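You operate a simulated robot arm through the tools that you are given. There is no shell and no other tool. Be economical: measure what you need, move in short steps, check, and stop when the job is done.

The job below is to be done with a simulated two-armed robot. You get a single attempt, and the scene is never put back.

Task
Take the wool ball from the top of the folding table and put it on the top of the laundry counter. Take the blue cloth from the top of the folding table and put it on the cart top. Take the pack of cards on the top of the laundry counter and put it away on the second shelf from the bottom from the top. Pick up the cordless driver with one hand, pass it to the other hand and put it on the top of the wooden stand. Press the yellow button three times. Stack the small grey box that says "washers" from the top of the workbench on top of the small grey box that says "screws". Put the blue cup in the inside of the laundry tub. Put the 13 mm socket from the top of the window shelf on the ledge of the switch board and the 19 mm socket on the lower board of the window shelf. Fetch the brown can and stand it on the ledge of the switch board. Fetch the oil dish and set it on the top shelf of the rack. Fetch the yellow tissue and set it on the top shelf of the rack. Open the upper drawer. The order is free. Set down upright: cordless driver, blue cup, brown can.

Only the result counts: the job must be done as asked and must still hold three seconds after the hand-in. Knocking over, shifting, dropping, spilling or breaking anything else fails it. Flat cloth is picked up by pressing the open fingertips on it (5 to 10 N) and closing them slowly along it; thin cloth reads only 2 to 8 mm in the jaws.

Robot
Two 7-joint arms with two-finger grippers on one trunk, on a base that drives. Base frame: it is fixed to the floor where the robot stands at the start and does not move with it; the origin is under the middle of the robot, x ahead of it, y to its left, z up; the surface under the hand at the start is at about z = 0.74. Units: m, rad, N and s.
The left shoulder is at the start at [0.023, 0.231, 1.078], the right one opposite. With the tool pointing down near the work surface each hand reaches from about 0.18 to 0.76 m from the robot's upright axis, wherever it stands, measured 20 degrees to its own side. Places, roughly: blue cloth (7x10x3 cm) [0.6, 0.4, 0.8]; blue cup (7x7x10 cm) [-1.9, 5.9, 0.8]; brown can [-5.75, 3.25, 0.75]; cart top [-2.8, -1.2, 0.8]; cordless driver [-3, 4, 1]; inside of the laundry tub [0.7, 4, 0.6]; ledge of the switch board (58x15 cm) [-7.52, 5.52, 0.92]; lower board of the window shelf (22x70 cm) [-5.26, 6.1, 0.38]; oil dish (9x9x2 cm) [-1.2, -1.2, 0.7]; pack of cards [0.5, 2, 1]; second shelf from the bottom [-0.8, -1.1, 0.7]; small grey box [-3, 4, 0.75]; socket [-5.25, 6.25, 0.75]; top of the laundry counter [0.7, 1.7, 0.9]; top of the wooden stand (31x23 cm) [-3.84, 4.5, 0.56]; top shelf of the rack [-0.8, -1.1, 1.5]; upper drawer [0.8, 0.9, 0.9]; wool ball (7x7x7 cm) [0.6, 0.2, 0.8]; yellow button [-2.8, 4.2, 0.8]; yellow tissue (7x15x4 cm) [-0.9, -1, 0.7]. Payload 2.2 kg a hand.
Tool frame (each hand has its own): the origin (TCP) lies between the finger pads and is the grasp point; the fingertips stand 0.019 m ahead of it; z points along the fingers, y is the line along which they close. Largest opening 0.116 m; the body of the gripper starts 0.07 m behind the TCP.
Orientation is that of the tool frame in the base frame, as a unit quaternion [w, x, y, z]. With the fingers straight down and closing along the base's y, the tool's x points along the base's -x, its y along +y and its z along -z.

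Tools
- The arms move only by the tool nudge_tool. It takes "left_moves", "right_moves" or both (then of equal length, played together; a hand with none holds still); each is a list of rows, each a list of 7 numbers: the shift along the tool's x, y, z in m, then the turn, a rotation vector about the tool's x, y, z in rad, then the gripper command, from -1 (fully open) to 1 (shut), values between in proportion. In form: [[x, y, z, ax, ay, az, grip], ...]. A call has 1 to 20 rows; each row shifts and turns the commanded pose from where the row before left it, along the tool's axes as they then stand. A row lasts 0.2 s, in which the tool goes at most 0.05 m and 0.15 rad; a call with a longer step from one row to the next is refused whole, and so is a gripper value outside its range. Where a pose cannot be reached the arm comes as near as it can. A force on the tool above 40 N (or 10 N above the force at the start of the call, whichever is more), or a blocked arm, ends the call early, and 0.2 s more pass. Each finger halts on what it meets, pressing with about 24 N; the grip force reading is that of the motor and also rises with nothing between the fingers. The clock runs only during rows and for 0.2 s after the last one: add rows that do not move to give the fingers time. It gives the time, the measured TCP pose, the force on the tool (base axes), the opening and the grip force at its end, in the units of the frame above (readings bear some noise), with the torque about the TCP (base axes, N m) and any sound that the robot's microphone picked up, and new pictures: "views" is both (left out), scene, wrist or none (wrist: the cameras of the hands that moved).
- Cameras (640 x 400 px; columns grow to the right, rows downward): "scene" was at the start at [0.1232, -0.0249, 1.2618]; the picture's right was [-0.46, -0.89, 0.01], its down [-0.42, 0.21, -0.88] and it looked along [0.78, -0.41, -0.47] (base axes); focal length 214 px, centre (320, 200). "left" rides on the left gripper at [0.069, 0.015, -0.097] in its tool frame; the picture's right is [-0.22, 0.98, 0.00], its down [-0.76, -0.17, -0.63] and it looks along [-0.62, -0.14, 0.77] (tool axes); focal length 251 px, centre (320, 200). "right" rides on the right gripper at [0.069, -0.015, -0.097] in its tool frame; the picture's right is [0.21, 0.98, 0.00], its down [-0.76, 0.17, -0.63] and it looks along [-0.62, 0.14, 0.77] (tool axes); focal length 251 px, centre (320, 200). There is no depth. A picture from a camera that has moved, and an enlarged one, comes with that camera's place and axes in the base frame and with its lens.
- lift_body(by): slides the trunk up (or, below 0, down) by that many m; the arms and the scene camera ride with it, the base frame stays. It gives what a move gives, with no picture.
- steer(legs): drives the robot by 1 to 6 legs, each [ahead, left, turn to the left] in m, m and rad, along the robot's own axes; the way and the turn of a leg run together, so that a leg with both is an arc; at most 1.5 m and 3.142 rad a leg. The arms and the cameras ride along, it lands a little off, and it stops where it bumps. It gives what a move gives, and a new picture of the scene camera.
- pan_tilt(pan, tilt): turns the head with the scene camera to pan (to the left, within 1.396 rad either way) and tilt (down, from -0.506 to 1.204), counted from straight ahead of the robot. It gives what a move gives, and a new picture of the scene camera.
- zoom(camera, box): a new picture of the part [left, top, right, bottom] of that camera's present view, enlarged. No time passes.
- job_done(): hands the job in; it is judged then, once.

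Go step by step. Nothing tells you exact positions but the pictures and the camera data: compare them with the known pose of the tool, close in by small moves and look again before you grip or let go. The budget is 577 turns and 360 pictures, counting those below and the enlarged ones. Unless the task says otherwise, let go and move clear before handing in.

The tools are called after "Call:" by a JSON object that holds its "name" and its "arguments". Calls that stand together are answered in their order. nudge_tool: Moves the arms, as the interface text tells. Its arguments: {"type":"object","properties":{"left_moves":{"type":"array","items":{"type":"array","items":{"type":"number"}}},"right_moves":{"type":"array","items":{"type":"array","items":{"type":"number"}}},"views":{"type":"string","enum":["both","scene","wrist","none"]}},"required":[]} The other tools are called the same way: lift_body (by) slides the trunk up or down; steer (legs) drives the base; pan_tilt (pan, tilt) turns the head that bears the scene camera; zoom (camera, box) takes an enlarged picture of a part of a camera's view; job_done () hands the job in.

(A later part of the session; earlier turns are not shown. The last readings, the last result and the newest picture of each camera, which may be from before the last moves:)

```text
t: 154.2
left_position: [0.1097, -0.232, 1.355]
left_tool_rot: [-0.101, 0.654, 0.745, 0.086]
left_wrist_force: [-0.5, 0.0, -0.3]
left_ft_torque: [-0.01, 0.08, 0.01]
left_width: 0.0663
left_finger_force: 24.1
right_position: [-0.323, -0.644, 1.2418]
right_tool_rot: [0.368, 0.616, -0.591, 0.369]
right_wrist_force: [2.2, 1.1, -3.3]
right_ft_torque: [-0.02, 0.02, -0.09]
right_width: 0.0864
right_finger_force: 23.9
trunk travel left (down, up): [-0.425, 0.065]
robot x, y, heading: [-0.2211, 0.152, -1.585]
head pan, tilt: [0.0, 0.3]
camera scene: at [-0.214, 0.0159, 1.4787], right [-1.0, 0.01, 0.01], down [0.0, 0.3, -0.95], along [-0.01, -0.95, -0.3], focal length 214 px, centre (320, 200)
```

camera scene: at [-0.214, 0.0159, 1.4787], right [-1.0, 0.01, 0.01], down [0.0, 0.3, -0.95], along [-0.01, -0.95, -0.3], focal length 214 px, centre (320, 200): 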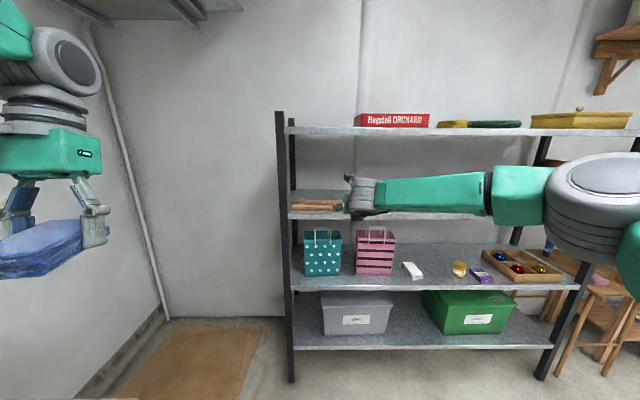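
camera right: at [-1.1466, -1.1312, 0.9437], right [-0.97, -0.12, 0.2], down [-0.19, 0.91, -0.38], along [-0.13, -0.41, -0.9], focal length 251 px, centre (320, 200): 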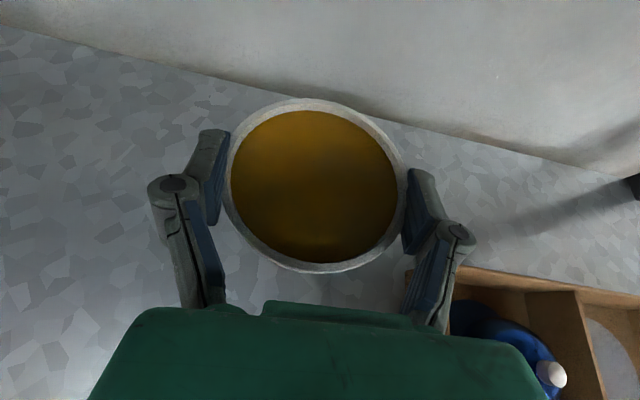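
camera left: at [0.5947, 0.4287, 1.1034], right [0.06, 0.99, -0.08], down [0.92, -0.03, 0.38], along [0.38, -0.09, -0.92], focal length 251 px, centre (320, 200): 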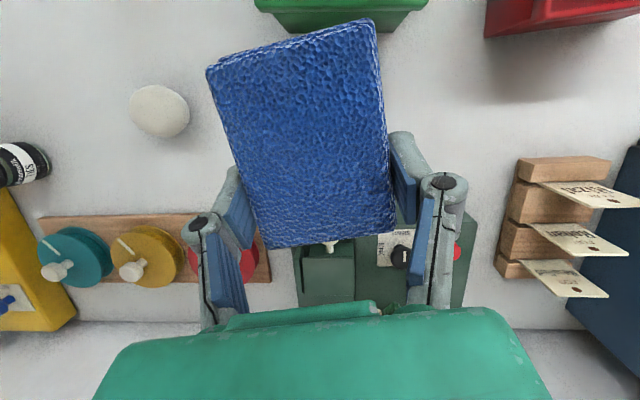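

Clear spot at x≈-0.22 between the shelf end and the red box. Shift left 0.1, raise the arm (kept level).

Call:
{"name": "steer", "arguments": {"legs": [[0, 0.1, 0]]}}

Call:
{"name": "lift_body", "arguments": {"by": 0.06}}

Call:
{"name": "nudge_tool", "arguments": {"right_moves": [[0.0295, 0, -0.03, 0, 0, 0, 0.3], [0.0295, 0, -0.03, 0, 0, 0, 0.3], [0.0295, 0, -0.03, 0, 0, 0, 0.3], [0.0295, 0, -0.03, 0, 0, 0, 0.3], [0.0295, 0, -0.03, 0, 0, 0, 0.3], [0.0295, 0, -0.03, 0, 0, 0, 0.3], [0.0295, 0, -0.03, 0, 0, 0, 0.3], [0.0295, 0, -0.03, 0, 0, 0, 0.3], [0, 0, 0, 0, 0, 0, 0.3], [0, 0, 0, 0, 0, 0, 0.3]], "views": "both"}}

```text
t: 155.4
left_position: [0.1644, -0.2263, 1.3582]
left_tool_rot: [-0.095, 0.652, 0.745, 0.104]
left_wrist_force: [-0.2, 0.6, 0.2]
left_ft_torque: [-0.02, 0.01, -0.02]
left_width: 0.0661
left_finger_force: 23.7
right_position: [-0.2645, -0.6391, 1.2455]
right_tool_rot: [0.362, 0.609, -0.595, 0.38]
right_wrist_force: [-1.3, -1.0, -2.4]
right_ft_torque: [0.11, -0.03, 0.1]
right_width: 0.0864
right_finger_force: 24.0
trunk travel left (down, up): [-0.425, 0.065]
robot x, y, heading: [-0.1272, 0.1537, -1.582]
head pan, tilt: [0.0, 0.3]
camera scene: at [-0.1341, 0.0178, 1.4789], right [-1.0, 0.01, 0.0], down [0.01, 0.3, -0.95], along [-0.01, -0.95, -0.3], focal length 214 px, centre (320, 200)
```

scene: 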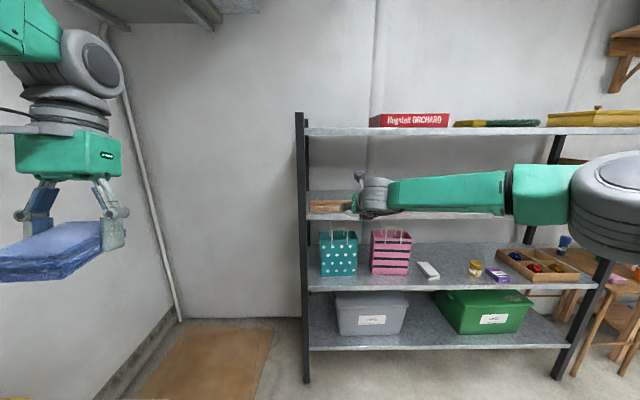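

```text
t: 156.4
left_position: [0.1241, -0.2236, 1.4174]
left_tool_rot: [-0.091, 0.651, 0.744, 0.118]
left_wrist_force: [-1.2, -1.3, -0.3]
left_ft_torque: [-0.01, -0.03, -0.04]
left_width: 0.0659
left_finger_force: 23.5
right_position: [-0.3037, -0.6382, 1.3037]
right_tool_rot: [0.357, 0.603, -0.6, 0.386]
right_wrist_force: [-3.2, 0.2, -1.7]
right_ft_torque: [0.06, -0.09, 0.14]
right_width: 0.086
right_finger_force: 24.0
trunk travel left (down, up): [-0.485, 0.005]
robot x, y, heading: [-0.1368, 0.157, -1.582]
head pan, tilt: [0.0, 0.3]
```

```text
t: 158.8
left_position: [0.2268, -0.2114, 1.3954]
left_tool_rot: [-0.121, 0.651, 0.743, 0.096]
left_wrist_force: [1.4, 0.6, -0.6]
left_ft_torque: [-0.05, 0.15, 0.05]
left_width: 0.0662
left_finger_force: 23.9
right_position: [-0.1977, -0.5178, 1.6322]
right_tool_rot: [0.375, 0.619, -0.583, 0.37]
right_wrist_force: [3.0, 0.3, -3.3]
right_ft_torque: [0.02, 0.07, -0.16]
right_width: 0.0865
right_finger_force: 24.4
trunk travel left (down, up): [-0.485, 0.005]
robot x, y, heading: [-0.1347, 0.1567, -1.571]
head pan, tilt: [0.0, 0.3]
stopped in row 10 (right hand): the arm was blocked; the commanded pose is now the measured one
camera scene: at [-0.1251, 0.0172, 1.5386], right [-1.0, 0.0, 0.01], down [-0.01, 0.3, -0.95], along [-0.01, -0.95, -0.3], focal length 214 px, centre (320, 200)
camera right: at [-0.1808, -0.4607, 1.7365], right [-0.97, -0.13, 0.22], down [-0.21, 0.9, -0.39], along [-0.15, -0.42, -0.89], focal length 251 px, centre (320, 200)
```

scene: 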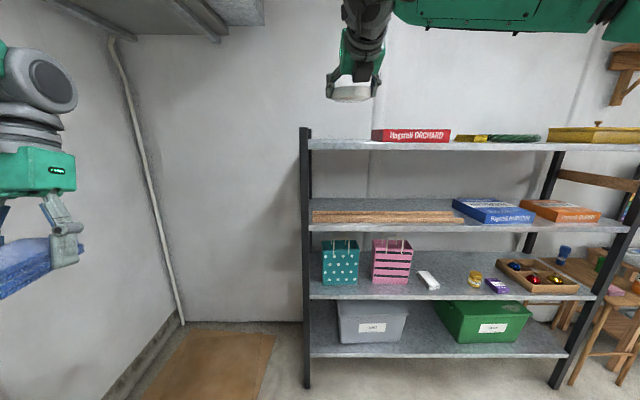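
right: 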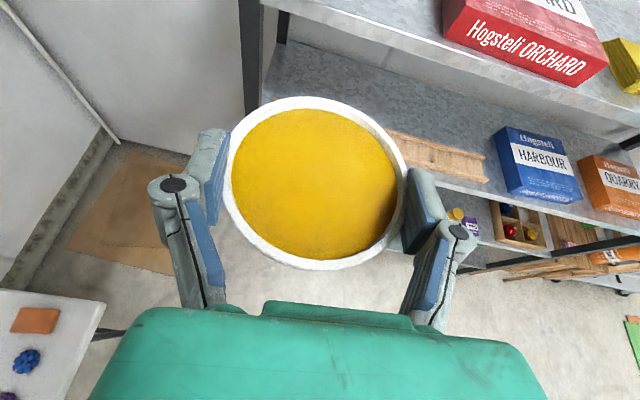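

The raised trunk sways sideways; let it settle.

Call:
{"name": "nudge_tool", "arguments": {"right_moves": [[0, 0, 0, 0, 0, 0, 0.3], [0, 0, 0, 0, 0, 0, 0.3], [0, 0, 0, 0, 0, 0, 0.3], [0, 0, 0, 0, 0, 0, 0.3], [0, 0, 0, 0, 0, 0, 0.3], [0, 0, 0, 0, 0, 0, 0.3], [0, 0, 0, 0, 0, 0, 0.3], [0, 0, 0, 0, 0, 0, 0.3], [0, 0, 0, 0, 0, 0, 0.3], [0, 0, 0, 0, 0, 0, 0.3], [0, 0, 0, 0, 0, 0, 0.3], [0, 0, 0, 0, 0, 0, 0.3], [0, 0, 0, 0, 0, 0, 0.3], [0, 0, 0, 0, 0, 0, 0.3], [0, 0, 0, 0, 0, 0, 0.3]], "views": "wrist"}}

```text
t: 162.2
left_position: [0.1669, -0.2151, 1.3945]
left_tool_rot: [-0.116, 0.646, 0.743, 0.13]
left_wrist_force: [-1.8, -1.7, -1.6]
left_ft_torque: [0.14, -0.13, -0.05]
left_width: 0.0664
left_finger_force: 23.7
right_position: [-0.2611, -0.5187, 1.624]
right_tool_rot: [0.36, 0.612, -0.59, 0.383]
right_wrist_force: [-2.7, -0.9, -5.2]
right_ft_torque: [-0.11, -0.05, 0.1]
right_width: 0.0863
right_finger_force: 24.1
trunk travel left (down, up): [-0.485, 0.005]
robot x, y, heading: [-0.1232, 0.1503, -1.577]
head pan, tilt: [0.0, 0.3]
stopped in row 15 (right hand): the arm was blocked; the commanded pose is now the measured one
camera right: at [-0.2492, -0.4619, 1.7297], right [-0.97, -0.14, 0.18], down [-0.2, 0.9, -0.39], along [-0.11, -0.42, -0.9], focal length 251 px, centre (320, 200)
```

right: 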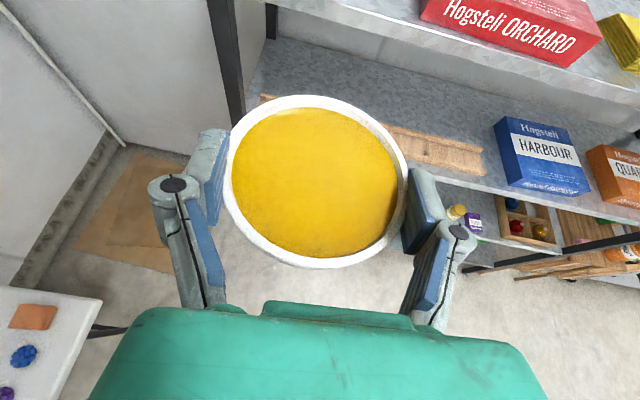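

Call:
{"name": "nudge_tool", "arguments": {"right_moves": [[0, 0, 0, 0, 0, 0, 0.3], [0, 0, 0, 0, 0, 0, 0.3], [0, 0, 0, 0, 0, 0, 0.3], [0, 0, 0, 0, 0, 0, 0.3], [0, 0, 0, 0, 0, 0, 0.3], [0, 0, 0, 0, 0, 0, 0.3], [0, 0, 0, 0, 0, 0, 0.3], [0, 0, 0, 0, 0, 0, 0.3], [0, 0, 0, 0, 0, 0, 0.3], [0, 0, 0, 0, 0, 0, 0.3], [0, 0, 0, 0, 0, 0, 0.3], [0, 0, 0, 0, 0, 0, 0.3], [0, 0, 0, 0, 0, 0, 0.3], [0, 0, 0, 0, 0, 0, 0.3], [0, 0, 0, 0, 0, 0, 0.3], [0, 0, 0, 0, 0, 0, 0.3], [0, 0, 0, 0, 0, 0, 0.3], [0, 0, 0, 0, 0, 0, 0.3], [0, 0, 0, 0, 0, 0, 0.3], [0, 0, 0, 0, 0, 0, 0.3]], "views": "none"}}

Call:
{"name": "nudge_tool", "arguments": {"right_moves": [[0, 0, 0, 0, 0, 0, 0.3]], "views": "none"}}

Call:
{"name": "nudge_tool", "arguments": {"right_moves": [[0, 0, 0, 0, 0, 0, 0.3], [0, 0, 0, 0, 0, 0, 0.3]], "views": "none"}}

```text
t: 164.4
left_position: [0.0275, -0.2031, 1.4114]
left_tool_rot: [-0.085, 0.64, 0.745, 0.17]
left_wrist_force: [-2.6, -0.6, -0.3]
left_ft_torque: [-0.01, -0.3, -0.14]
left_width: 0.0663
left_finger_force: 24.1
right_position: [-0.4121, -0.5031, 1.611]
right_tool_rot: [-0.335, -0.597, 0.601, -0.413]
right_wrist_force: [-6.4, -1.1, -3.4]
right_ft_torque: [0.02, -0.17, 0.27]
right_width: 0.0862
right_finger_force: 23.7
trunk travel left (down, up): [-0.485, 0.005]
robot x, y, heading: [-0.1354, 0.1483, -1.575]
head pan, tilt: [0.0, 0.3]
stopped in row 11 (right hand): the arm was blocked; the commanded pose is now the measured one
```

```text
t: 164.9
left_position: [0.2864, -0.2035, 1.3549]
left_tool_rot: [-0.16, 0.654, 0.731, 0.11]
left_wrist_force: [2.5, 0.7, -1.2]
left_ft_torque: [-0.05, 0.2, 0.07]
left_width: 0.0662
left_finger_force: 23.3
right_position: [-0.1201, -0.5017, 1.6317]
right_tool_rot: [0.386, 0.622, -0.577, 0.362]
right_wrist_force: [9.2, 0.8, -6.2]
right_ft_torque: [-0.32, 0.28, -0.45]
right_width: 0.0859
right_finger_force: 24.3
trunk travel left (down, up): [-0.485, 0.005]
robot x, y, heading: [-0.1137, 0.1439, -1.586]
head pan, tilt: [0.0, 0.3]
stopped in row 1 (right hand): the arm was blocked; the commanded pose is now the measured one
```

```text
t: 165.5
left_position: [0.0429, -0.1916, 1.3702]
left_tool_rot: [-0.115, 0.633, 0.738, 0.201]
left_wrist_force: [-2.3, -2.3, -1.1]
left_ft_torque: [0.1, -0.21, -0.11]
left_width: 0.0662
left_finger_force: 24.4
right_position: [-0.326, -0.4975, 1.6065]
right_tool_rot: [0.35, 0.62, -0.57, 0.411]
right_wrist_force: [-3.2, -0.4, -8.6]
right_ft_torque: [-0.21, -0.14, 0.24]
right_width: 0.0861
right_finger_force: 24.2
trunk travel left (down, up): [-0.485, 0.005]
robot x, y, heading: [-0.1255, 0.1375, -1.573]
head pan, tilt: [0.0, 0.3]
stopped in row 2 (right hand): the arm was blocked; the commanded pose is now the measured one
```

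The sway is growing at this height; lower the trunk to calm it.

Call:
{"name": "lift_body", "arguments": {"by": -0.25}}

```text
t: 166.1
left_position: [0.2673, -0.1758, 1.2995]
left_tool_rot: [-0.179, 0.655, 0.722, 0.136]
left_wrist_force: [3.5, 0.8, -1.2]
left_ft_torque: [-0.03, 0.3, 0.18]
left_width: 0.0659
left_finger_force: 24.0
right_position: [-0.1728, -0.4998, 1.6271]
right_tool_rot: [-0.381, -0.579, 0.607, -0.388]
right_wrist_force: [4.2, -1.9, -2.3]
right_ft_torque: [0.1, 0.13, -0.28]
right_width: 0.0861
right_finger_force: 24.1
trunk travel left (down, up): [-0.464, 0.026]
robot x, y, heading: [-0.1199, 0.1401, -1.581]
head pan, tilt: [0.0, 0.3]
stopped: the arm was blocked; the commanded pose is now the measured one
```

Call:
{"name": "lift_body", "arguments": {"by": -0.25}}

Call:
{"name": "lift_body", "arguments": {"by": -0.2}}

```text
t: 166.7
left_position: [0.0674, -0.1543, 1.294]
left_tool_rot: [-0.148, 0.61, 0.745, 0.225]
left_wrist_force: [-1.5, 1.2, -4.1]
left_ft_torque: [0.05, -0.19, -0.17]
left_width: 0.066
left_finger_force: 24.1
right_position: [-0.2771, -0.4822, 1.5838]
right_tool_rot: [0.362, 0.608, -0.561, 0.43]
right_wrist_force: [-1.5, 1.0, -11.5]
right_ft_torque: [-0.49, -0.07, 0.07]
right_width: 0.0861
right_finger_force: 24.0
trunk travel left (down, up): [-0.446, 0.044]
robot x, y, heading: [-0.124, 0.1304, -1.562]
head pan, tilt: [0.0, 0.3]
stopped: the arm was blocked; the commanded pose is now the measured one
```

```text
t: 167.1
left_position: [-0.0182, -0.1449, 1.3112]
left_tool_rot: [-0.126, 0.621, 0.736, 0.239]
left_wrist_force: [2.1, -0.2, 0.3]
left_ft_torque: [-0.03, 0.16, 0.07]
left_width: 0.0661
left_finger_force: 24.6
right_position: [-0.4494, -0.4683, 1.5944]
right_tool_rot: [-0.34, -0.552, 0.609, -0.456]
right_wrist_force: [-0.7, 0.3, -0.8]
right_ft_torque: [0.19, 0.0, -0.03]
right_width: 0.0858
right_finger_force: 24.1
trunk travel left (down, up): [-0.444, 0.046]
robot x, y, heading: [-0.1446, 0.1442, -1.572]
head pan, tilt: [0.0, 0.3]
stopped: the arm was blocked; the commanded pose is now the measured one
```

Call:
{"name": "pan_tilt", "arguments": {"pan": 0.0, "tilt": 0.5}}

```text
t: 167.8
left_position: [0.0648, -0.1427, 1.2918]
left_tool_rot: [-0.156, 0.62, 0.733, 0.229]
left_wrist_force: [1.7, -0.7, -2.4]
left_ft_torque: [0.0, 0.08, 0.04]
left_width: 0.0661
left_finger_force: 24.1
right_position: [-0.3331, -0.4694, 1.6017]
right_tool_rot: [-0.36, -0.575, 0.588, -0.44]
right_wrist_force: [5.9, 0.9, -3.4]
right_ft_torque: [-0.12, 0.17, -0.38]
right_width: 0.0859
right_finger_force: 23.9
trunk travel left (down, up): [-0.444, 0.046]
robot x, y, heading: [-0.136, 0.1458, -1.564]
head pan, tilt: [0.0, 0.499]
camera scene: at [-0.079, 0.007, 1.477], right [-1.0, -0.01, 0.04], down [-0.04, 0.48, -0.88], along [-0.01, -0.88, -0.48], focal length 214 px, centre (320, 200)
```

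scene: 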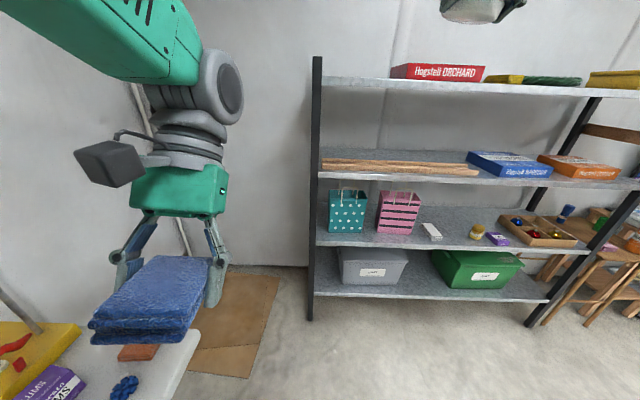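

Call:
{"name": "pan_tilt", "arguments": {"pan": 1.2, "tilt": 0.3}}

Call:
{"name": "pan_tilt", "arguments": {"pan": 0.0, "tilt": 0.3}}

```text
t: 169.2
left_position: [-0.0397, -0.153, 1.3107]
left_tool_rot: [-0.12, 0.62, 0.737, 0.242]
left_wrist_force: [1.2, -1.2, -1.4]
left_ft_torque: [0.05, 0.07, 0.0]
left_width: 0.0663
left_finger_force: 24.3
right_position: [-0.4775, -0.4784, 1.5865]
right_tool_rot: [-0.335, -0.549, 0.615, -0.455]
right_wrist_force: [-5.0, -1.7, -3.2]
right_ft_torque: [0.1, -0.11, 0.29]
right_width: 0.0857
right_finger_force: 24.1
trunk travel left (down, up): [-0.444, 0.046]
robot x, y, heading: [-0.1576, 0.1441, -1.571]
head pan, tilt: [1.201, 0.3]
camera scene: at [-0.1858, 0.0614, 1.5026], right [-0.36, -0.93, -0.03], down [-0.19, 0.11, -0.98], along [0.91, -0.35, -0.22], focal length 214 px, centre (320, 200)
```

scene: 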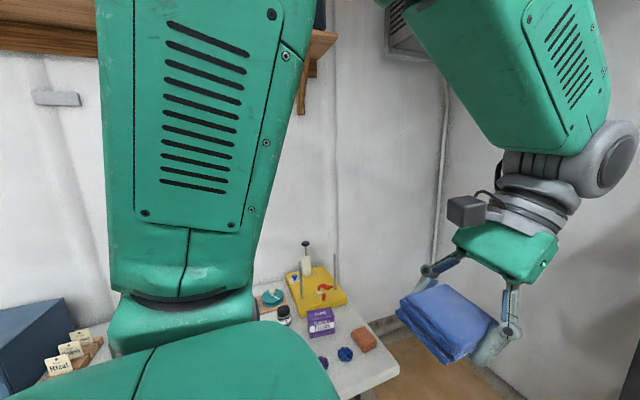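

```text
t: 170.6
left_position: [0.052, -0.1782, 1.2942]
left_tool_rot: [-0.151, 0.646, 0.714, 0.224]
left_wrist_force: [-0.9, -0.1, 0.3]
left_ft_torque: [-0.15, -0.05, -0.06]
left_width: 0.0661
left_finger_force: 24.2
right_position: [-0.4077, -0.492, 1.6072]
right_tool_rot: [-0.362, -0.529, 0.63, -0.438]
right_wrist_force: [-7.9, -1.1, -1.5]
right_ft_torque: [0.12, -0.17, 0.5]
right_width: 0.086
right_finger_force: 23.9
trunk travel left (down, up): [-0.444, 0.046]
robot x, y, heading: [-0.1389, 0.1138, -1.619]
head pan, tilt: [0.0, 0.3]
camera scene: at [-0.2342, -0.028, 1.4971], right [-1.0, 0.05, -0.06], down [0.07, 0.3, -0.95], along [-0.03, -0.95, -0.31], focal length 214 px, centre (320, 200)
```

scene: 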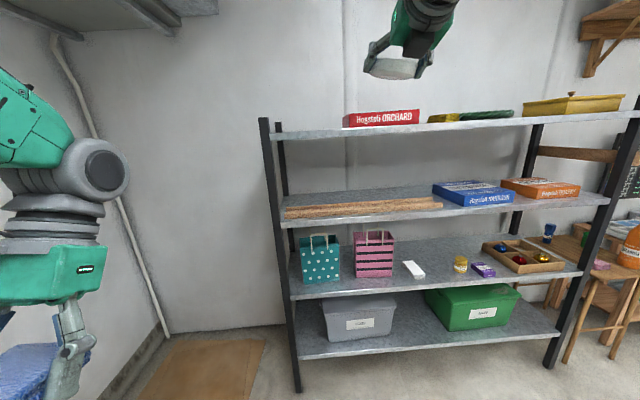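

The base itself is rocking sideways. Try lowering the trunk in small bits.

Call:
{"name": "lift_body", "arguments": {"by": -0.1}}

Call:
{"name": "lift_body", "arguments": {"by": -0.1}}

Call:
{"name": "lift_body", "arguments": {"by": -0.1}}

```text
t: 170.9
left_position: [0.2295, -0.1491, 1.2637]
left_tool_rot: [-0.2, 0.641, 0.718, 0.183]
left_wrist_force: [0.5, 2.1, 0.9]
left_ft_torque: [-0.16, -0.04, 0.02]
left_width: 0.0662
left_finger_force: 23.8
right_position: [-0.1392, -0.4602, 1.6295]
right_tool_rot: [0.405, 0.585, -0.571, 0.41]
right_wrist_force: [2.4, 1.3, -0.4]
right_ft_torque: [0.06, 0.04, -0.04]
right_width: 0.086
right_finger_force: 24.3
trunk travel left (down, up): [-0.441, 0.049]
robot x, y, heading: [-0.1134, 0.1201, -1.59]
head pan, tilt: [0.0, 0.3]
stopped: the arm was blocked; the commanded pose is now the measured one
```

```text
t: 171.4
left_position: [-0.0215, -0.162, 1.2705]
left_tool_rot: [-0.147, 0.618, 0.724, 0.269]
left_wrist_force: [0.5, -1.0, -2.5]
left_ft_torque: [0.14, 0.0, -0.03]
left_width: 0.066
left_finger_force: 23.9
right_position: [-0.4275, -0.4816, 1.5612]
right_tool_rot: [-0.347, -0.563, 0.599, -0.452]
right_wrist_force: [-11.1, -2.5, -2.7]
right_ft_torque: [0.15, -0.28, 0.7]
right_width: 0.0858
right_finger_force: 24.0
trunk travel left (down, up): [-0.429, 0.061]
robot x, y, heading: [-0.1308, 0.1167, -1.588]
head pan, tilt: [0.0, 0.3]
stopped: the arm was blocked; the commanded pose is now the measured one
```

```text
t: 171.9
left_position: [0.2036, -0.157, 1.201]
left_tool_rot: [-0.218, 0.654, 0.694, 0.206]
left_wrist_force: [4.1, 1.0, 0.3]
left_ft_torque: [-0.15, 0.29, 0.27]
left_width: 0.066
left_finger_force: 24.1
right_position: [-0.1986, -0.4939, 1.5715]
right_tool_rot: [-0.383, -0.558, 0.606, -0.419]
right_wrist_force: [6.6, -2.5, -6.9]
right_ft_torque: [-0.07, 0.18, -0.39]
right_width: 0.0858
right_finger_force: 24.2
trunk travel left (down, up): [-0.406, 0.084]
robot x, y, heading: [-0.12, 0.1118, -1.598]
head pan, tilt: [0.0, 0.3]
stopped: the arm was blocked; the commanded pose is now the measured one
```

Call:
{"name": "pan_tilt", "arguments": {"pan": 1.39, "tilt": 0.3}}

Call:
{"name": "pan_tilt", "arguments": {"pan": -1.39, "tilt": 0.3}}

Call:
{"name": "pan_tilt", "arguments": {"pan": 0.0, "tilt": 0.3}}

```text
t: 173.5
left_position: [0.1981, -0.1341, 1.2154]
left_tool_rot: [-0.215, 0.644, 0.702, 0.216]
left_wrist_force: [-3.0, 1.2, -0.2]
left_ft_torque: [-0.18, -0.22, -0.15]
left_width: 0.0662
left_finger_force: 24.3
right_position: [-0.1613, -0.4621, 1.5819]
right_tool_rot: [0.396, 0.584, -0.572, 0.418]
right_wrist_force: [3.4, 0.9, -2.2]
right_ft_torque: [0.09, 0.09, -0.21]
right_width: 0.0857
right_finger_force: 24.1
trunk travel left (down, up): [-0.406, 0.084]
robot x, y, heading: [-0.1168, 0.1141, -1.59]
head pan, tilt: [1.389, 0.3]
camera scene: at [0.105, 0.0532, 1.4536], right [-0.2, -0.98, 0.02], down [-0.38, 0.06, -0.92], along [0.9, -0.19, -0.39], focal length 214 px, centre (320, 200)
```

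scene: 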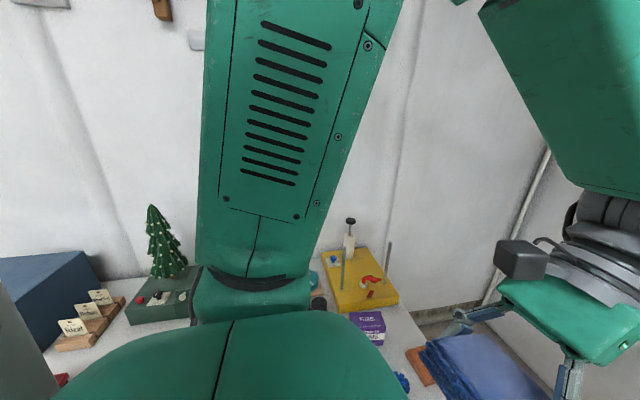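

```text
t: 175.9
left_position: [0.0927, -0.1334, 1.2276]
left_tool_rot: [-0.18, 0.643, 0.705, 0.239]
left_wrist_force: [0.0, 0.8, 0.6]
left_ft_torque: [-0.1, -0.1, -0.08]
left_width: 0.0661
left_finger_force: 23.7
right_position: [-0.2953, -0.4602, 1.5587]
right_tool_rot: [-0.372, -0.566, 0.593, -0.434]
right_wrist_force: [-1.4, -1.9, -5.7]
right_ft_torque: [-0.08, -0.08, 0.1]
right_width: 0.0856
right_finger_force: 23.9
trunk travel left (down, up): [-0.406, 0.084]
robot x, y, heading: [-0.1272, 0.1228, -1.598]
head pan, tilt: [-1.389, 0.3]
camera scene: at [-0.1979, 0.0653, 1.4605], right [-0.16, 0.99, 0.0], down [0.28, 0.05, -0.96], along [-0.95, -0.15, -0.28], focal length 214 px, centre (320, 200)
```

scene: 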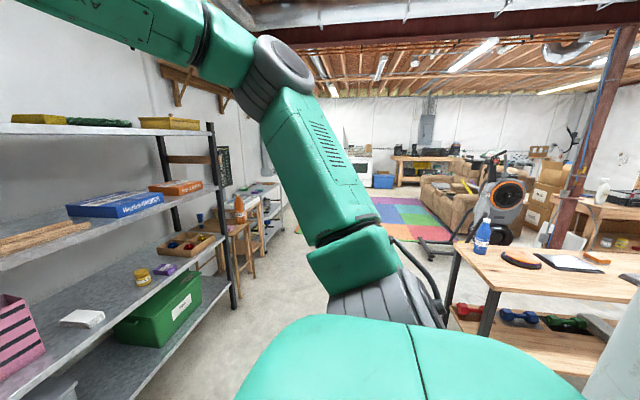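

```text
t: 177.5
left_position: [0.0775, -0.1774, 1.2392]
left_tool_rot: [-0.173, 0.656, 0.695, 0.237]
left_wrist_force: [1.7, -0.3, 0.4]
left_ft_torque: [-0.02, 0.17, 0.08]
left_width: 0.0658
left_finger_force: 23.8
right_position: [-0.3591, -0.4994, 1.5678]
right_tool_rot: [-0.361, -0.532, 0.627, -0.439]
right_wrist_force: [1.9, 1.0, -4.1]
right_ft_torque: [-0.05, 0.05, -0.07]
right_width: 0.0853
right_finger_force: 24.1
trunk travel left (down, up): [-0.406, 0.084]
robot x, y, heading: [-0.1267, 0.0922, -1.624]
head pan, tilt: [0.0, 0.3]
camera scene: at [-0.2624, -0.055, 1.4598], right [-0.99, 0.06, -0.09], down [0.1, 0.31, -0.95], along [-0.03, -0.95, -0.31], focal length 214 px, centre (320, 200)
```

scene: 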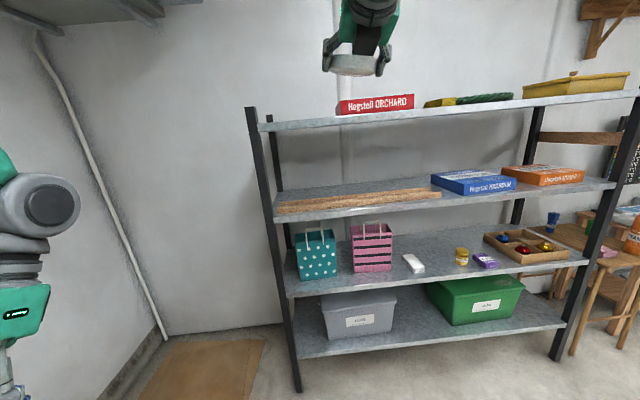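

Call:
{"name": "steer", "arguments": {"legs": [[-0.15, 0, 0]]}}

Call:
{"name": "lift_body", "arguments": {"by": -0.02}}

Call:
{"name": "lift_body", "arguments": {"by": -0.02}}

Call:
{"name": "lift_body", "arguments": {"by": -0.02}}

```text
t: 178.2
left_position: [0.1433, -0.17, 1.1989]
left_tool_rot: [-0.204, 0.633, 0.699, 0.264]
left_wrist_force: [4.4, 1.5, -4.1]
left_ft_torque: [0.12, 0.33, 0.3]
left_width: 0.0657
left_finger_force: 23.8
right_position: [-0.2498, -0.49, 1.568]
right_tool_rot: [-0.399, -0.552, 0.596, -0.426]
right_wrist_force: [10.0, -1.3, -1.1]
right_ft_torque: [0.15, 0.22, -0.61]
right_width: 0.0855
right_finger_force: 24.1
trunk travel left (down, up): [-0.406, 0.084]
robot x, y, heading: [-0.1112, 0.0716, -1.645]
head pan, tilt: [0.0, 0.3]
stopped in leg 1: the robot was blocked; the commanded pose is now the measured one
camera scene: at [-0.0577, -0.077, 1.4572], right [-1.0, 0.07, 0.04], down [-0.02, 0.31, -0.95], along [-0.08, -0.95, -0.3], focal length 214 px, centre (320, 200)
```

scene: 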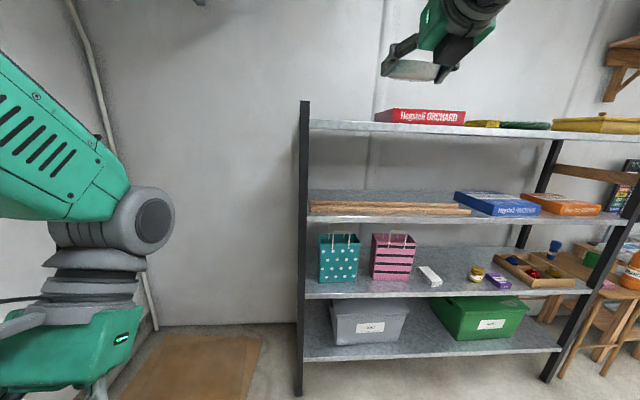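

```text
t: 178.5
left_position: [0.0027, -0.142, 1.2246]
left_tool_rot: [-0.168, 0.658, 0.679, 0.28]
left_wrist_force: [1.2, -0.1, 0.9]
left_ft_torque: [-0.03, 0.18, 0.07]
left_width: 0.066
left_finger_force: 23.9
right_position: [-0.4584, -0.4447, 1.5621]
right_tool_rot: [-0.367, -0.5, 0.638, -0.456]
right_wrist_force: [-2.5, 0.7, -1.6]
right_ft_torque: [0.14, -0.1, 0.11]
right_width: 0.0854
right_finger_force: 23.8
trunk travel left (down, up): [-0.403, 0.087]
robot x, y, heading: [-0.1291, 0.0776, -1.665]
head pan, tilt: [0.0, 0.3]
stopped: the arm was blocked; the commanded pose is now the measured one
```

```text
t: 179.0
left_position: [0.2213, -0.1618, 1.1645]
left_tool_rot: [-0.243, 0.672, 0.662, 0.226]
left_wrist_force: [0.6, 0.3, -0.3]
left_ft_torque: [-0.05, 0.0, 0.04]
left_width: 0.0659
left_finger_force: 23.9
right_position: [-0.1704, -0.4803, 1.5678]
right_tool_rot: [-0.413, -0.541, 0.611, -0.405]
right_wrist_force: [2.7, 0.3, -3.5]
right_ft_torque: [0.04, 0.12, -0.18]
right_width: 0.085
right_finger_force: 24.4
trunk travel left (down, up): [-0.392, 0.098]
robot x, y, heading: [-0.1132, 0.0779, -1.657]
head pan, tilt: [0.0, 0.3]
stopped: the arm was blocked; the commanded pose is now the measured one
```

```text
t: 179.5
left_position: [0.0031, -0.1405, 1.1823]
left_tool_rot: [-0.188, 0.64, 0.68, 0.303]
left_wrist_force: [0.1, -0.4, -1.2]
left_ft_torque: [0.08, 0.01, 0.01]
left_width: 0.0662
left_finger_force: 24.0
right_position: [-0.4449, -0.4608, 1.5211]
right_tool_rot: [-0.36, -0.511, 0.632, -0.458]
right_wrist_force: [-5.4, -0.8, -3.6]
right_ft_torque: [0.08, -0.13, 0.27]
right_width: 0.0848
right_finger_force: 24.5
trunk travel left (down, up): [-0.376, 0.114]
robot x, y, heading: [-0.1332, 0.0694, -1.64]
head pan, tilt: [0.0, 0.3]
stopped: the arm was blocked; the commanded pose is now the measured one
```

Call:
{"name": "lift_body", "arguments": {"by": -0.3}}

Call:
{"name": "lift_body", "arguments": {"by": -0.3}}

Call:
{"name": "lift_body", "arguments": {"by": -0.3}}

Call:
{"name": "lift_body", "arguments": {"by": -0.3}}

Call:
{"name": "lift_body", "arguments": {"by": -0.3}}

```text
t: 180.0
left_position: [0.2248, -0.1582, 1.1259]
left_tool_rot: [-0.257, 0.678, 0.646, 0.239]
left_wrist_force: [-0.8, 0.5, 0.2]
left_ft_torque: [-0.05, -0.11, -0.03]
left_width: 0.0657
left_finger_force: 23.8
right_position: [-0.1584, -0.4868, 1.5355]
right_tool_rot: [-0.412, -0.539, 0.61, -0.409]
right_wrist_force: [8.7, -0.1, -6.6]
right_ft_torque: [-0.24, 0.28, -0.45]
right_width: 0.085
right_finger_force: 23.9
trunk travel left (down, up): [-0.366, 0.124]
robot x, y, heading: [-0.114, 0.0557, -1.654]
head pan, tilt: [0.0, 0.3]
stopped: the arm was blocked; the commanded pose is now the measured one
```

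```text
t: 180.6
left_position: [0.0101, -0.1293, 1.1519]
left_tool_rot: [-0.204, 0.629, 0.676, 0.324]
left_wrist_force: [2.4, -2.5, -1.3]
left_ft_torque: [0.14, 0.09, 0.11]
left_width: 0.0659
left_finger_force: 23.9
right_position: [-0.4356, -0.4579, 1.4978]
right_tool_rot: [-0.364, -0.509, 0.628, -0.462]
right_wrist_force: [-10.5, -2.1, -2.0]
right_ft_torque: [0.2, -0.29, 0.67]
right_width: 0.0849
right_finger_force: 23.7
trunk travel left (down, up): [-0.355, 0.135]
robot x, y, heading: [-0.1373, 0.0533, -1.651]
head pan, tilt: [0.0, 0.3]
stopped: the arm was blocked; the commanded pose is now the measured one
```

```text
t: 181.1
left_position: [0.2219, -0.1401, 1.0931]
left_tool_rot: [-0.274, 0.677, 0.632, 0.259]
left_wrist_force: [-0.3, -0.7, 0.9]
left_ft_torque: [-0.06, 0.02, 0.08]
left_width: 0.0659
left_finger_force: 24.4
right_position: [-0.1551, -0.4825, 1.5097]
right_tool_rot: [-0.408, -0.536, 0.609, -0.419]
right_wrist_force: [10.9, 0.6, -8.8]
right_ft_torque: [-0.41, 0.32, -0.7]
right_width: 0.0843
right_finger_force: 24.2
trunk travel left (down, up): [-0.344, 0.146]
robot x, y, heading: [-0.1186, 0.0452, -1.653]
head pan, tilt: [0.0, 0.3]
stopped: the arm was blocked; the commanded pose is now the measured one
```

```text
t: 181.7
left_position: [0.0227, -0.1107, 1.1195]
left_tool_rot: [-0.219, 0.623, 0.669, 0.341]
left_wrist_force: [2.1, -1.3, -1.2]
left_ft_torque: [0.14, 0.06, 0.09]
left_width: 0.0664
left_finger_force: 24.0
right_position: [-0.4147, -0.4513, 1.4734]
right_tool_rot: [-0.366, -0.506, 0.625, -0.469]
right_wrist_force: [-13.7, -1.8, -0.1]
right_ft_torque: [0.34, -0.33, 0.77]
right_width: 0.0844
right_finger_force: 23.9
trunk travel left (down, up): [-0.333, 0.157]
robot x, y, heading: [-0.1316, 0.0414, -1.652]
head pan, tilt: [0.0, 0.3]
stopped: the arm was blocked; the commanded pose is now the measured one
```

```text
t: 182.2
left_position: [0.2229, -0.1341, 1.0617]
left_tool_rot: [-0.275, 0.679, 0.627, 0.265]
left_wrist_force: [0.3, -0.2, 1.5]
left_ft_torque: [-0.11, 0.06, 0.1]
left_width: 0.066
left_finger_force: 24.3
right_position: [-0.1437, -0.4697, 1.4844]
right_tool_rot: [-0.408, -0.532, 0.607, -0.427]
right_wrist_force: [11.3, -0.2, -10.4]
right_ft_torque: [-0.45, 0.3, -0.67]
right_width: 0.0847
right_finger_force: 23.9
trunk travel left (down, up): [-0.321, 0.169]
robot x, y, heading: [-0.1173, 0.0382, -1.656]
head pan, tilt: [0.0, 0.3]
stopped: the arm was blocked; the commanded pose is now the measured one
```

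Call:
{"name": "pan_tilt", "arguments": {"pan": 0.0, "tilt": 1.2}}

Call:
{"name": "pan_tilt", "arguments": {"pan": 0.0, "tilt": -0.5}}

Call:
{"name": "pan_tilt", "arguments": {"pan": 0.0, "tilt": 1.2}}

Call:
{"name": "pan_tilt", "arguments": {"pan": 0.0, "tilt": -0.5}}

Call:
{"name": "pan_tilt", "arguments": {"pan": 0.0, "tilt": 0.4}}

```text
t: 183.4
left_position: [0.2366, -0.1339, 1.0617]
left_tool_rot: [-0.274, 0.677, 0.631, 0.261]
left_wrist_force: [-1.9, 0.4, 0.1]
left_ft_torque: [-0.08, -0.15, -0.11]
left_width: 0.066
left_finger_force: 23.9
right_position: [-0.132, -0.4686, 1.4927]
right_tool_rot: [-0.412, -0.531, 0.605, -0.427]
right_wrist_force: [3.5, 0.9, -4.8]
right_ft_torque: [-0.1, 0.08, -0.19]
right_width: 0.0843
right_finger_force: 23.8
trunk travel left (down, up): [-0.321, 0.169]
robot x, y, heading: [-0.1089, 0.0383, -1.661]
head pan, tilt: [0.0, 1.201]
camera scene: at [-0.0208, -0.0736, 1.3], right [-0.99, 0.08, 0.07], down [0.05, 0.93, -0.35], along [-0.1, -0.35, -0.93], focal length 214 px, centre (320, 200)
```

scene: 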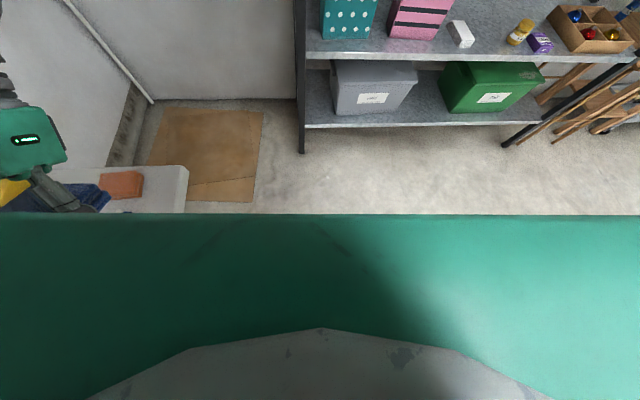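

```text
t: 185.2
left_position: [0.119, -0.1161, 1.0896]
left_tool_rot: [-0.238, 0.682, 0.628, 0.29]
left_wrist_force: [-2.0, 0.3, -0.4]
left_ft_torque: [-0.08, -0.15, -0.19]
left_width: 0.0662
left_finger_force: 24.1
right_position: [-0.2955, -0.4449, 1.4935]
right_tool_rot: [-0.379, -0.499, 0.63, -0.459]
right_wrist_force: [-2.0, 1.0, -2.2]
right_ft_torque: [0.12, -0.06, 0.13]
right_width: 0.0844
right_finger_force: 24.4
trunk travel left (down, up): [-0.321, 0.169]
robot x, y, heading: [-0.1292, 0.0471, -1.66]
head pan, tilt: [0.0, -0.499]
camera scene: at [-0.2302, -0.059, 1.4423], right [-0.99, 0.08, -0.06], down [0.02, -0.48, -0.88], along [-0.1, -0.87, 0.47], focal length 214 px, centre (320, 200)
```

scene: 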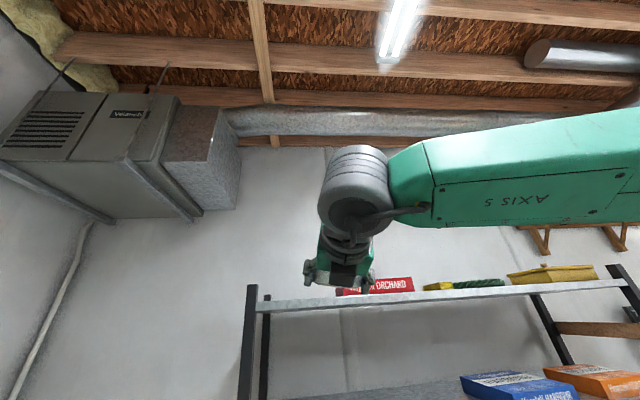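

```text
t: 186.9
left_position: [0.0729, -0.1215, 1.0982]
left_tool_rot: [-0.226, 0.667, 0.642, 0.303]
left_wrist_force: [2.0, -4.1, 0.0]
left_ft_torque: [0.14, 0.12, 0.1]
left_width: 0.0659
left_finger_force: 23.8
right_position: [-0.3611, -0.4542, 1.4858]
right_tool_rot: [-0.374, -0.49, 0.636, -0.464]
right_wrist_force: [-8.3, -3.1, -2.7]
right_ft_torque: [0.2, -0.18, 0.46]
right_width: 0.0842
right_finger_force: 23.6
trunk travel left (down, up): [-0.321, 0.169]
robot x, y, heading: [-0.1379, 0.038, -1.659]
head pan, tilt: [0.0, 1.201]
camera scene: at [-0.1894, -0.0625, 1.3022], right [-1.0, 0.09, -0.03], down [0.09, 0.93, -0.36], along [0.0, -0.36, -0.93], focal length 214 px, centre (320, 200)
```

scene: 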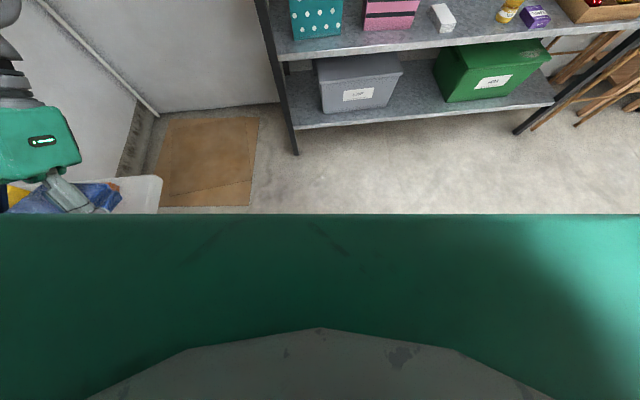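

```text
t: 188.6
left_position: [0.2302, -0.1398, 1.064]
left_tool_rot: [-0.278, 0.671, 0.633, 0.269]
left_wrist_force: [-4.1, 0.4, 0.5]
left_ft_torque: [-0.1, -0.28, -0.23]
left_width: 0.0656
left_finger_force: 23.4
right_position: [-0.138, -0.4868, 1.4881]
right_tool_rot: [-0.406, -0.535, 0.605, -0.429]
right_wrist_force: [2.6, -0.5, -5.0]
right_ft_torque: [-0.1, 0.05, -0.08]
right_width: 0.0841
right_finger_force: 23.9
trunk travel left (down, up): [-0.321, 0.169]
robot x, y, heading: [-0.112, 0.03, -1.648]
head pan, tilt: [0.0, -0.499]
camera scene: at [-0.0021, -0.1016, 1.439], right [-0.99, 0.08, 0.08], down [-0.11, -0.46, -0.88], along [-0.03, -0.88, 0.47], focal length 214 px, centre (320, 200)
```

scene: 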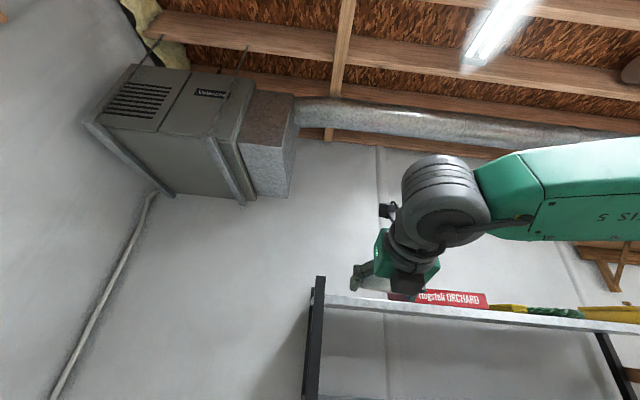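

```text
t: 189.8
left_position: [0.1967, -0.1501, 1.0762]
left_tool_rot: [-0.283, 0.625, 0.672, 0.279]
left_wrist_force: [1.2, -1.7, -0.2]
left_ft_torque: [0.1, 0.17, 0.23]
left_width: 0.0662
left_finger_force: 24.0
right_position: [-0.1542, -0.5194, 1.4821]
right_tool_rot: [-0.385, -0.559, 0.584, -0.445]
right_wrist_force: [6.2, 1.2, -4.2]
right_ft_torque: [-0.08, 0.12, -0.34]
right_width: 0.084
right_finger_force: 24.3
trunk travel left (down, up): [-0.321, 0.169]
robot x, y, heading: [-0.126, -0.0026, -1.581]
head pan, tilt: [0.0, 0.4]
camera scene: at [-0.0254, -0.1601, 1.366], right [-1.0, 0.0, 0.07], down [-0.07, 0.41, -0.91], along [-0.03, -0.91, -0.4], focal length 214 px, centre (320, 200)
```

scene: 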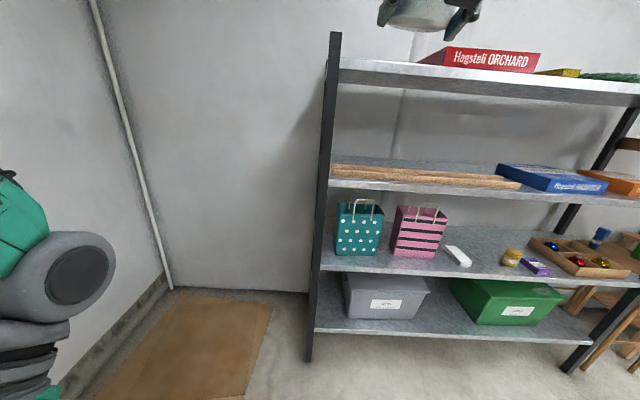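

The rocking persists; the remedy is a lower trunk. I repeat the lowering calls, each achieving a bit.

Call:
{"name": "lift_body", "arguments": {"by": -0.3}}

Call:
{"name": "lift_body", "arguments": {"by": -0.3}}

Call:
{"name": "lift_body", "arguments": {"by": -0.3}}

Call:
{"name": "lift_body", "arguments": {"by": -0.3}}

Call:
{"name": "lift_body", "arguments": {"by": -0.3}}

Call:
{"name": "lift_body", "arguments": {"by": -0.3}}

Call:
{"name": "lift_body", "arguments": {"by": -0.3}}

Call:
{"name": "lift_body", "arguments": {"by": -0.3}}

```text
t: 190.2
left_position: [0.0099, -0.1381, 1.1067]
left_tool_rot: [-0.222, 0.613, 0.689, 0.316]
left_wrist_force: [6.2, -1.3, 2.3]
left_ft_torque: [-0.13, 0.36, 0.27]
left_width: 0.0746
left_finger_force: 22.0
right_position: [-0.4009, -0.4887, 1.4755]
right_tool_rot: [-0.345, -0.514, 0.607, -0.499]
right_wrist_force: [-2.9, 1.1, 0.2]
right_ft_torque: [0.24, -0.07, 0.16]
right_width: 0.0837
right_finger_force: 24.0
trunk travel left (down, up): [-0.319, 0.171]
robot x, y, heading: [-0.1546, -0.021, -1.57]
head pan, tilt: [0.0, 0.4]
stopped: the arm was blocked; the commanded pose is now the measured one
```

```text
t: 190.6
left_position: [0.2192, -0.1676, 1.0452]
left_tool_rot: [-0.28, 0.662, 0.654, 0.237]
left_wrist_force: [-0.4, -1.4, 1.6]
left_ft_torque: [-0.01, -0.04, 0.02]
left_width: 0.0705
left_finger_force: 23.9
right_position: [-0.1103, -0.5162, 1.4749]
right_tool_rot: [-0.382, -0.555, 0.585, -0.451]
right_wrist_force: [12.5, 2.3, -9.1]
right_ft_torque: [-0.42, 0.25, -0.62]
right_width: 0.0837
right_finger_force: 24.2
trunk travel left (down, up): [-0.313, 0.177]
robot x, y, heading: [-0.135, -0.0143, -1.562]
head pan, tilt: [0.0, 0.4]
stopped: the arm was blocked; the commanded pose is now the measured one
```

```text
t: 191.2
left_position: [0.0237, -0.152, 1.0765]
left_tool_rot: [-0.229, 0.607, 0.69, 0.321]
left_wrist_force: [0.2, -3.9, -1.9]
left_ft_torque: [0.18, 0.03, 0.01]
left_width: 0.0706
left_finger_force: 24.0
right_position: [-0.3756, -0.5128, 1.437]
right_tool_rot: [-0.335, -0.523, 0.607, -0.496]
right_wrist_force: [-11.1, -2.9, -0.4]
right_ft_torque: [0.33, -0.28, 0.69]
right_width: 0.0833
right_finger_force: 24.1
trunk travel left (down, up): [-0.302, 0.188]
robot x, y, heading: [-0.1533, -0.0185, -1.558]
head pan, tilt: [0.0, 0.4]
stopped: the arm was blocked; the commanded pose is now the measured one
```

```text
t: 191.7
left_position: [0.2249, -0.1782, 1.0184]
left_tool_rot: [-0.267, 0.669, 0.656, 0.225]
left_wrist_force: [-1.2, -0.7, 0.3]
left_ft_torque: [-0.04, -0.12, -0.01]
left_width: 0.0702
left_finger_force: 23.7
right_position: [-0.0978, -0.5094, 1.4462]
right_tool_rot: [-0.382, -0.555, 0.583, -0.455]
right_wrist_force: [8.7, 1.4, -9.4]
right_ft_torque: [-0.46, 0.23, -0.59]
right_width: 0.0831
right_finger_force: 23.8
trunk travel left (down, up): [-0.292, 0.198]
robot x, y, heading: [-0.1312, -0.0264, -1.566]
head pan, tilt: [0.0, 0.4]
stopped: the arm was blocked; the commanded pose is now the measured one
```

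```text
t: 192.3
left_position: [0.025, -0.1662, 1.0512]
left_tool_rot: [-0.216, 0.616, 0.692, 0.308]
left_wrist_force: [1.3, -3.3, -0.4]
left_ft_torque: [0.18, 0.13, 0.09]
left_width: 0.0696
left_finger_force: 23.7
right_position: [-0.3691, -0.508, 1.415]
right_tool_rot: [-0.332, -0.519, 0.604, -0.505]
right_wrist_force: [-10.3, -3.6, -1.5]
right_ft_torque: [0.29, -0.28, 0.65]
right_width: 0.0829
right_finger_force: 23.9
right hand out of reach, approached as far as the arm can: row 1
trunk travel left (down, up): [-0.281, 0.209]
robot x, y, heading: [-0.1536, -0.0356, -1.552]
head pan, tilt: [0.0, 0.4]
stopped: the arm was blocked; the commanded pose is now the measured one
```

```text
t: 192.8
left_position: [0.2288, -0.1958, 0.9939]
left_tool_rot: [-0.253, 0.675, 0.66, 0.212]
left_wrist_force: [-1.8, 0.4, -1.1]
left_ft_torque: [-0.02, -0.11, -0.05]
left_width: 0.0697
left_finger_force: 24.2
right_position: [-0.0849, -0.502, 1.4237]
right_tool_rot: [-0.381, -0.554, 0.578, -0.462]
right_wrist_force: [5.8, 1.9, -7.1]
right_ft_torque: [-0.3, 0.15, -0.39]
right_width: 0.0829
right_finger_force: 24.0
right hand out of reach, approached as far as the arm can: row 1
trunk travel left (down, up): [-0.27, 0.22]
robot x, y, heading: [-0.1319, -0.0387, -1.563]
head pan, tilt: [0.0, 0.4]
stopped: the arm was blocked; the commanded pose is now the measured one
```

```text
t: 193.3
left_position: [0.0264, -0.1857, 1.0284]
left_tool_rot: [-0.203, 0.623, 0.695, 0.296]
left_wrist_force: [2.3, -1.9, 0.8]
left_ft_torque: [0.09, 0.16, 0.11]
left_width: 0.0695
left_finger_force: 23.8
right_position: [-0.3611, -0.5041, 1.3939]
right_tool_rot: [-0.329, -0.517, 0.601, -0.514]
right_wrist_force: [-6.5, -1.6, -2.6]
right_ft_torque: [0.21, -0.15, 0.39]
right_width: 0.0825
right_finger_force: 24.1
right hand out of reach, approached as far as the arm can: row 1
trunk travel left (down, up): [-0.26, 0.23]
robot x, y, heading: [-0.1533, -0.0463, -1.553]
head pan, tilt: [0.0, 0.4]
stopped: the arm was blocked; the commanded pose is now the measured one
```

```text
t: 193.8
left_position: [0.2283, -0.2144, 0.9707]
left_tool_rot: [-0.244, 0.676, 0.665, 0.202]
left_wrist_force: [-2.0, 0.3, 0.2]
left_ft_torque: [0.03, -0.14, -0.1]
left_width: 0.0697
left_finger_force: 23.8
right_position: [-0.0779, -0.4991, 1.4032]
right_tool_rot: [-0.381, -0.554, 0.573, -0.469]
right_wrist_force: [7.9, 4.0, -9.0]
right_ft_torque: [-0.45, 0.16, -0.39]
right_width: 0.0825
right_finger_force: 23.7
right hand out of reach, approached as far as the arm can: row 1
trunk travel left (down, up): [-0.25, 0.24]
robot x, y, heading: [-0.1316, -0.0597, -1.564]
head pan, tilt: [0.0, 0.4]
stopped: the arm was blocked; the commanded pose is now the measured one
```

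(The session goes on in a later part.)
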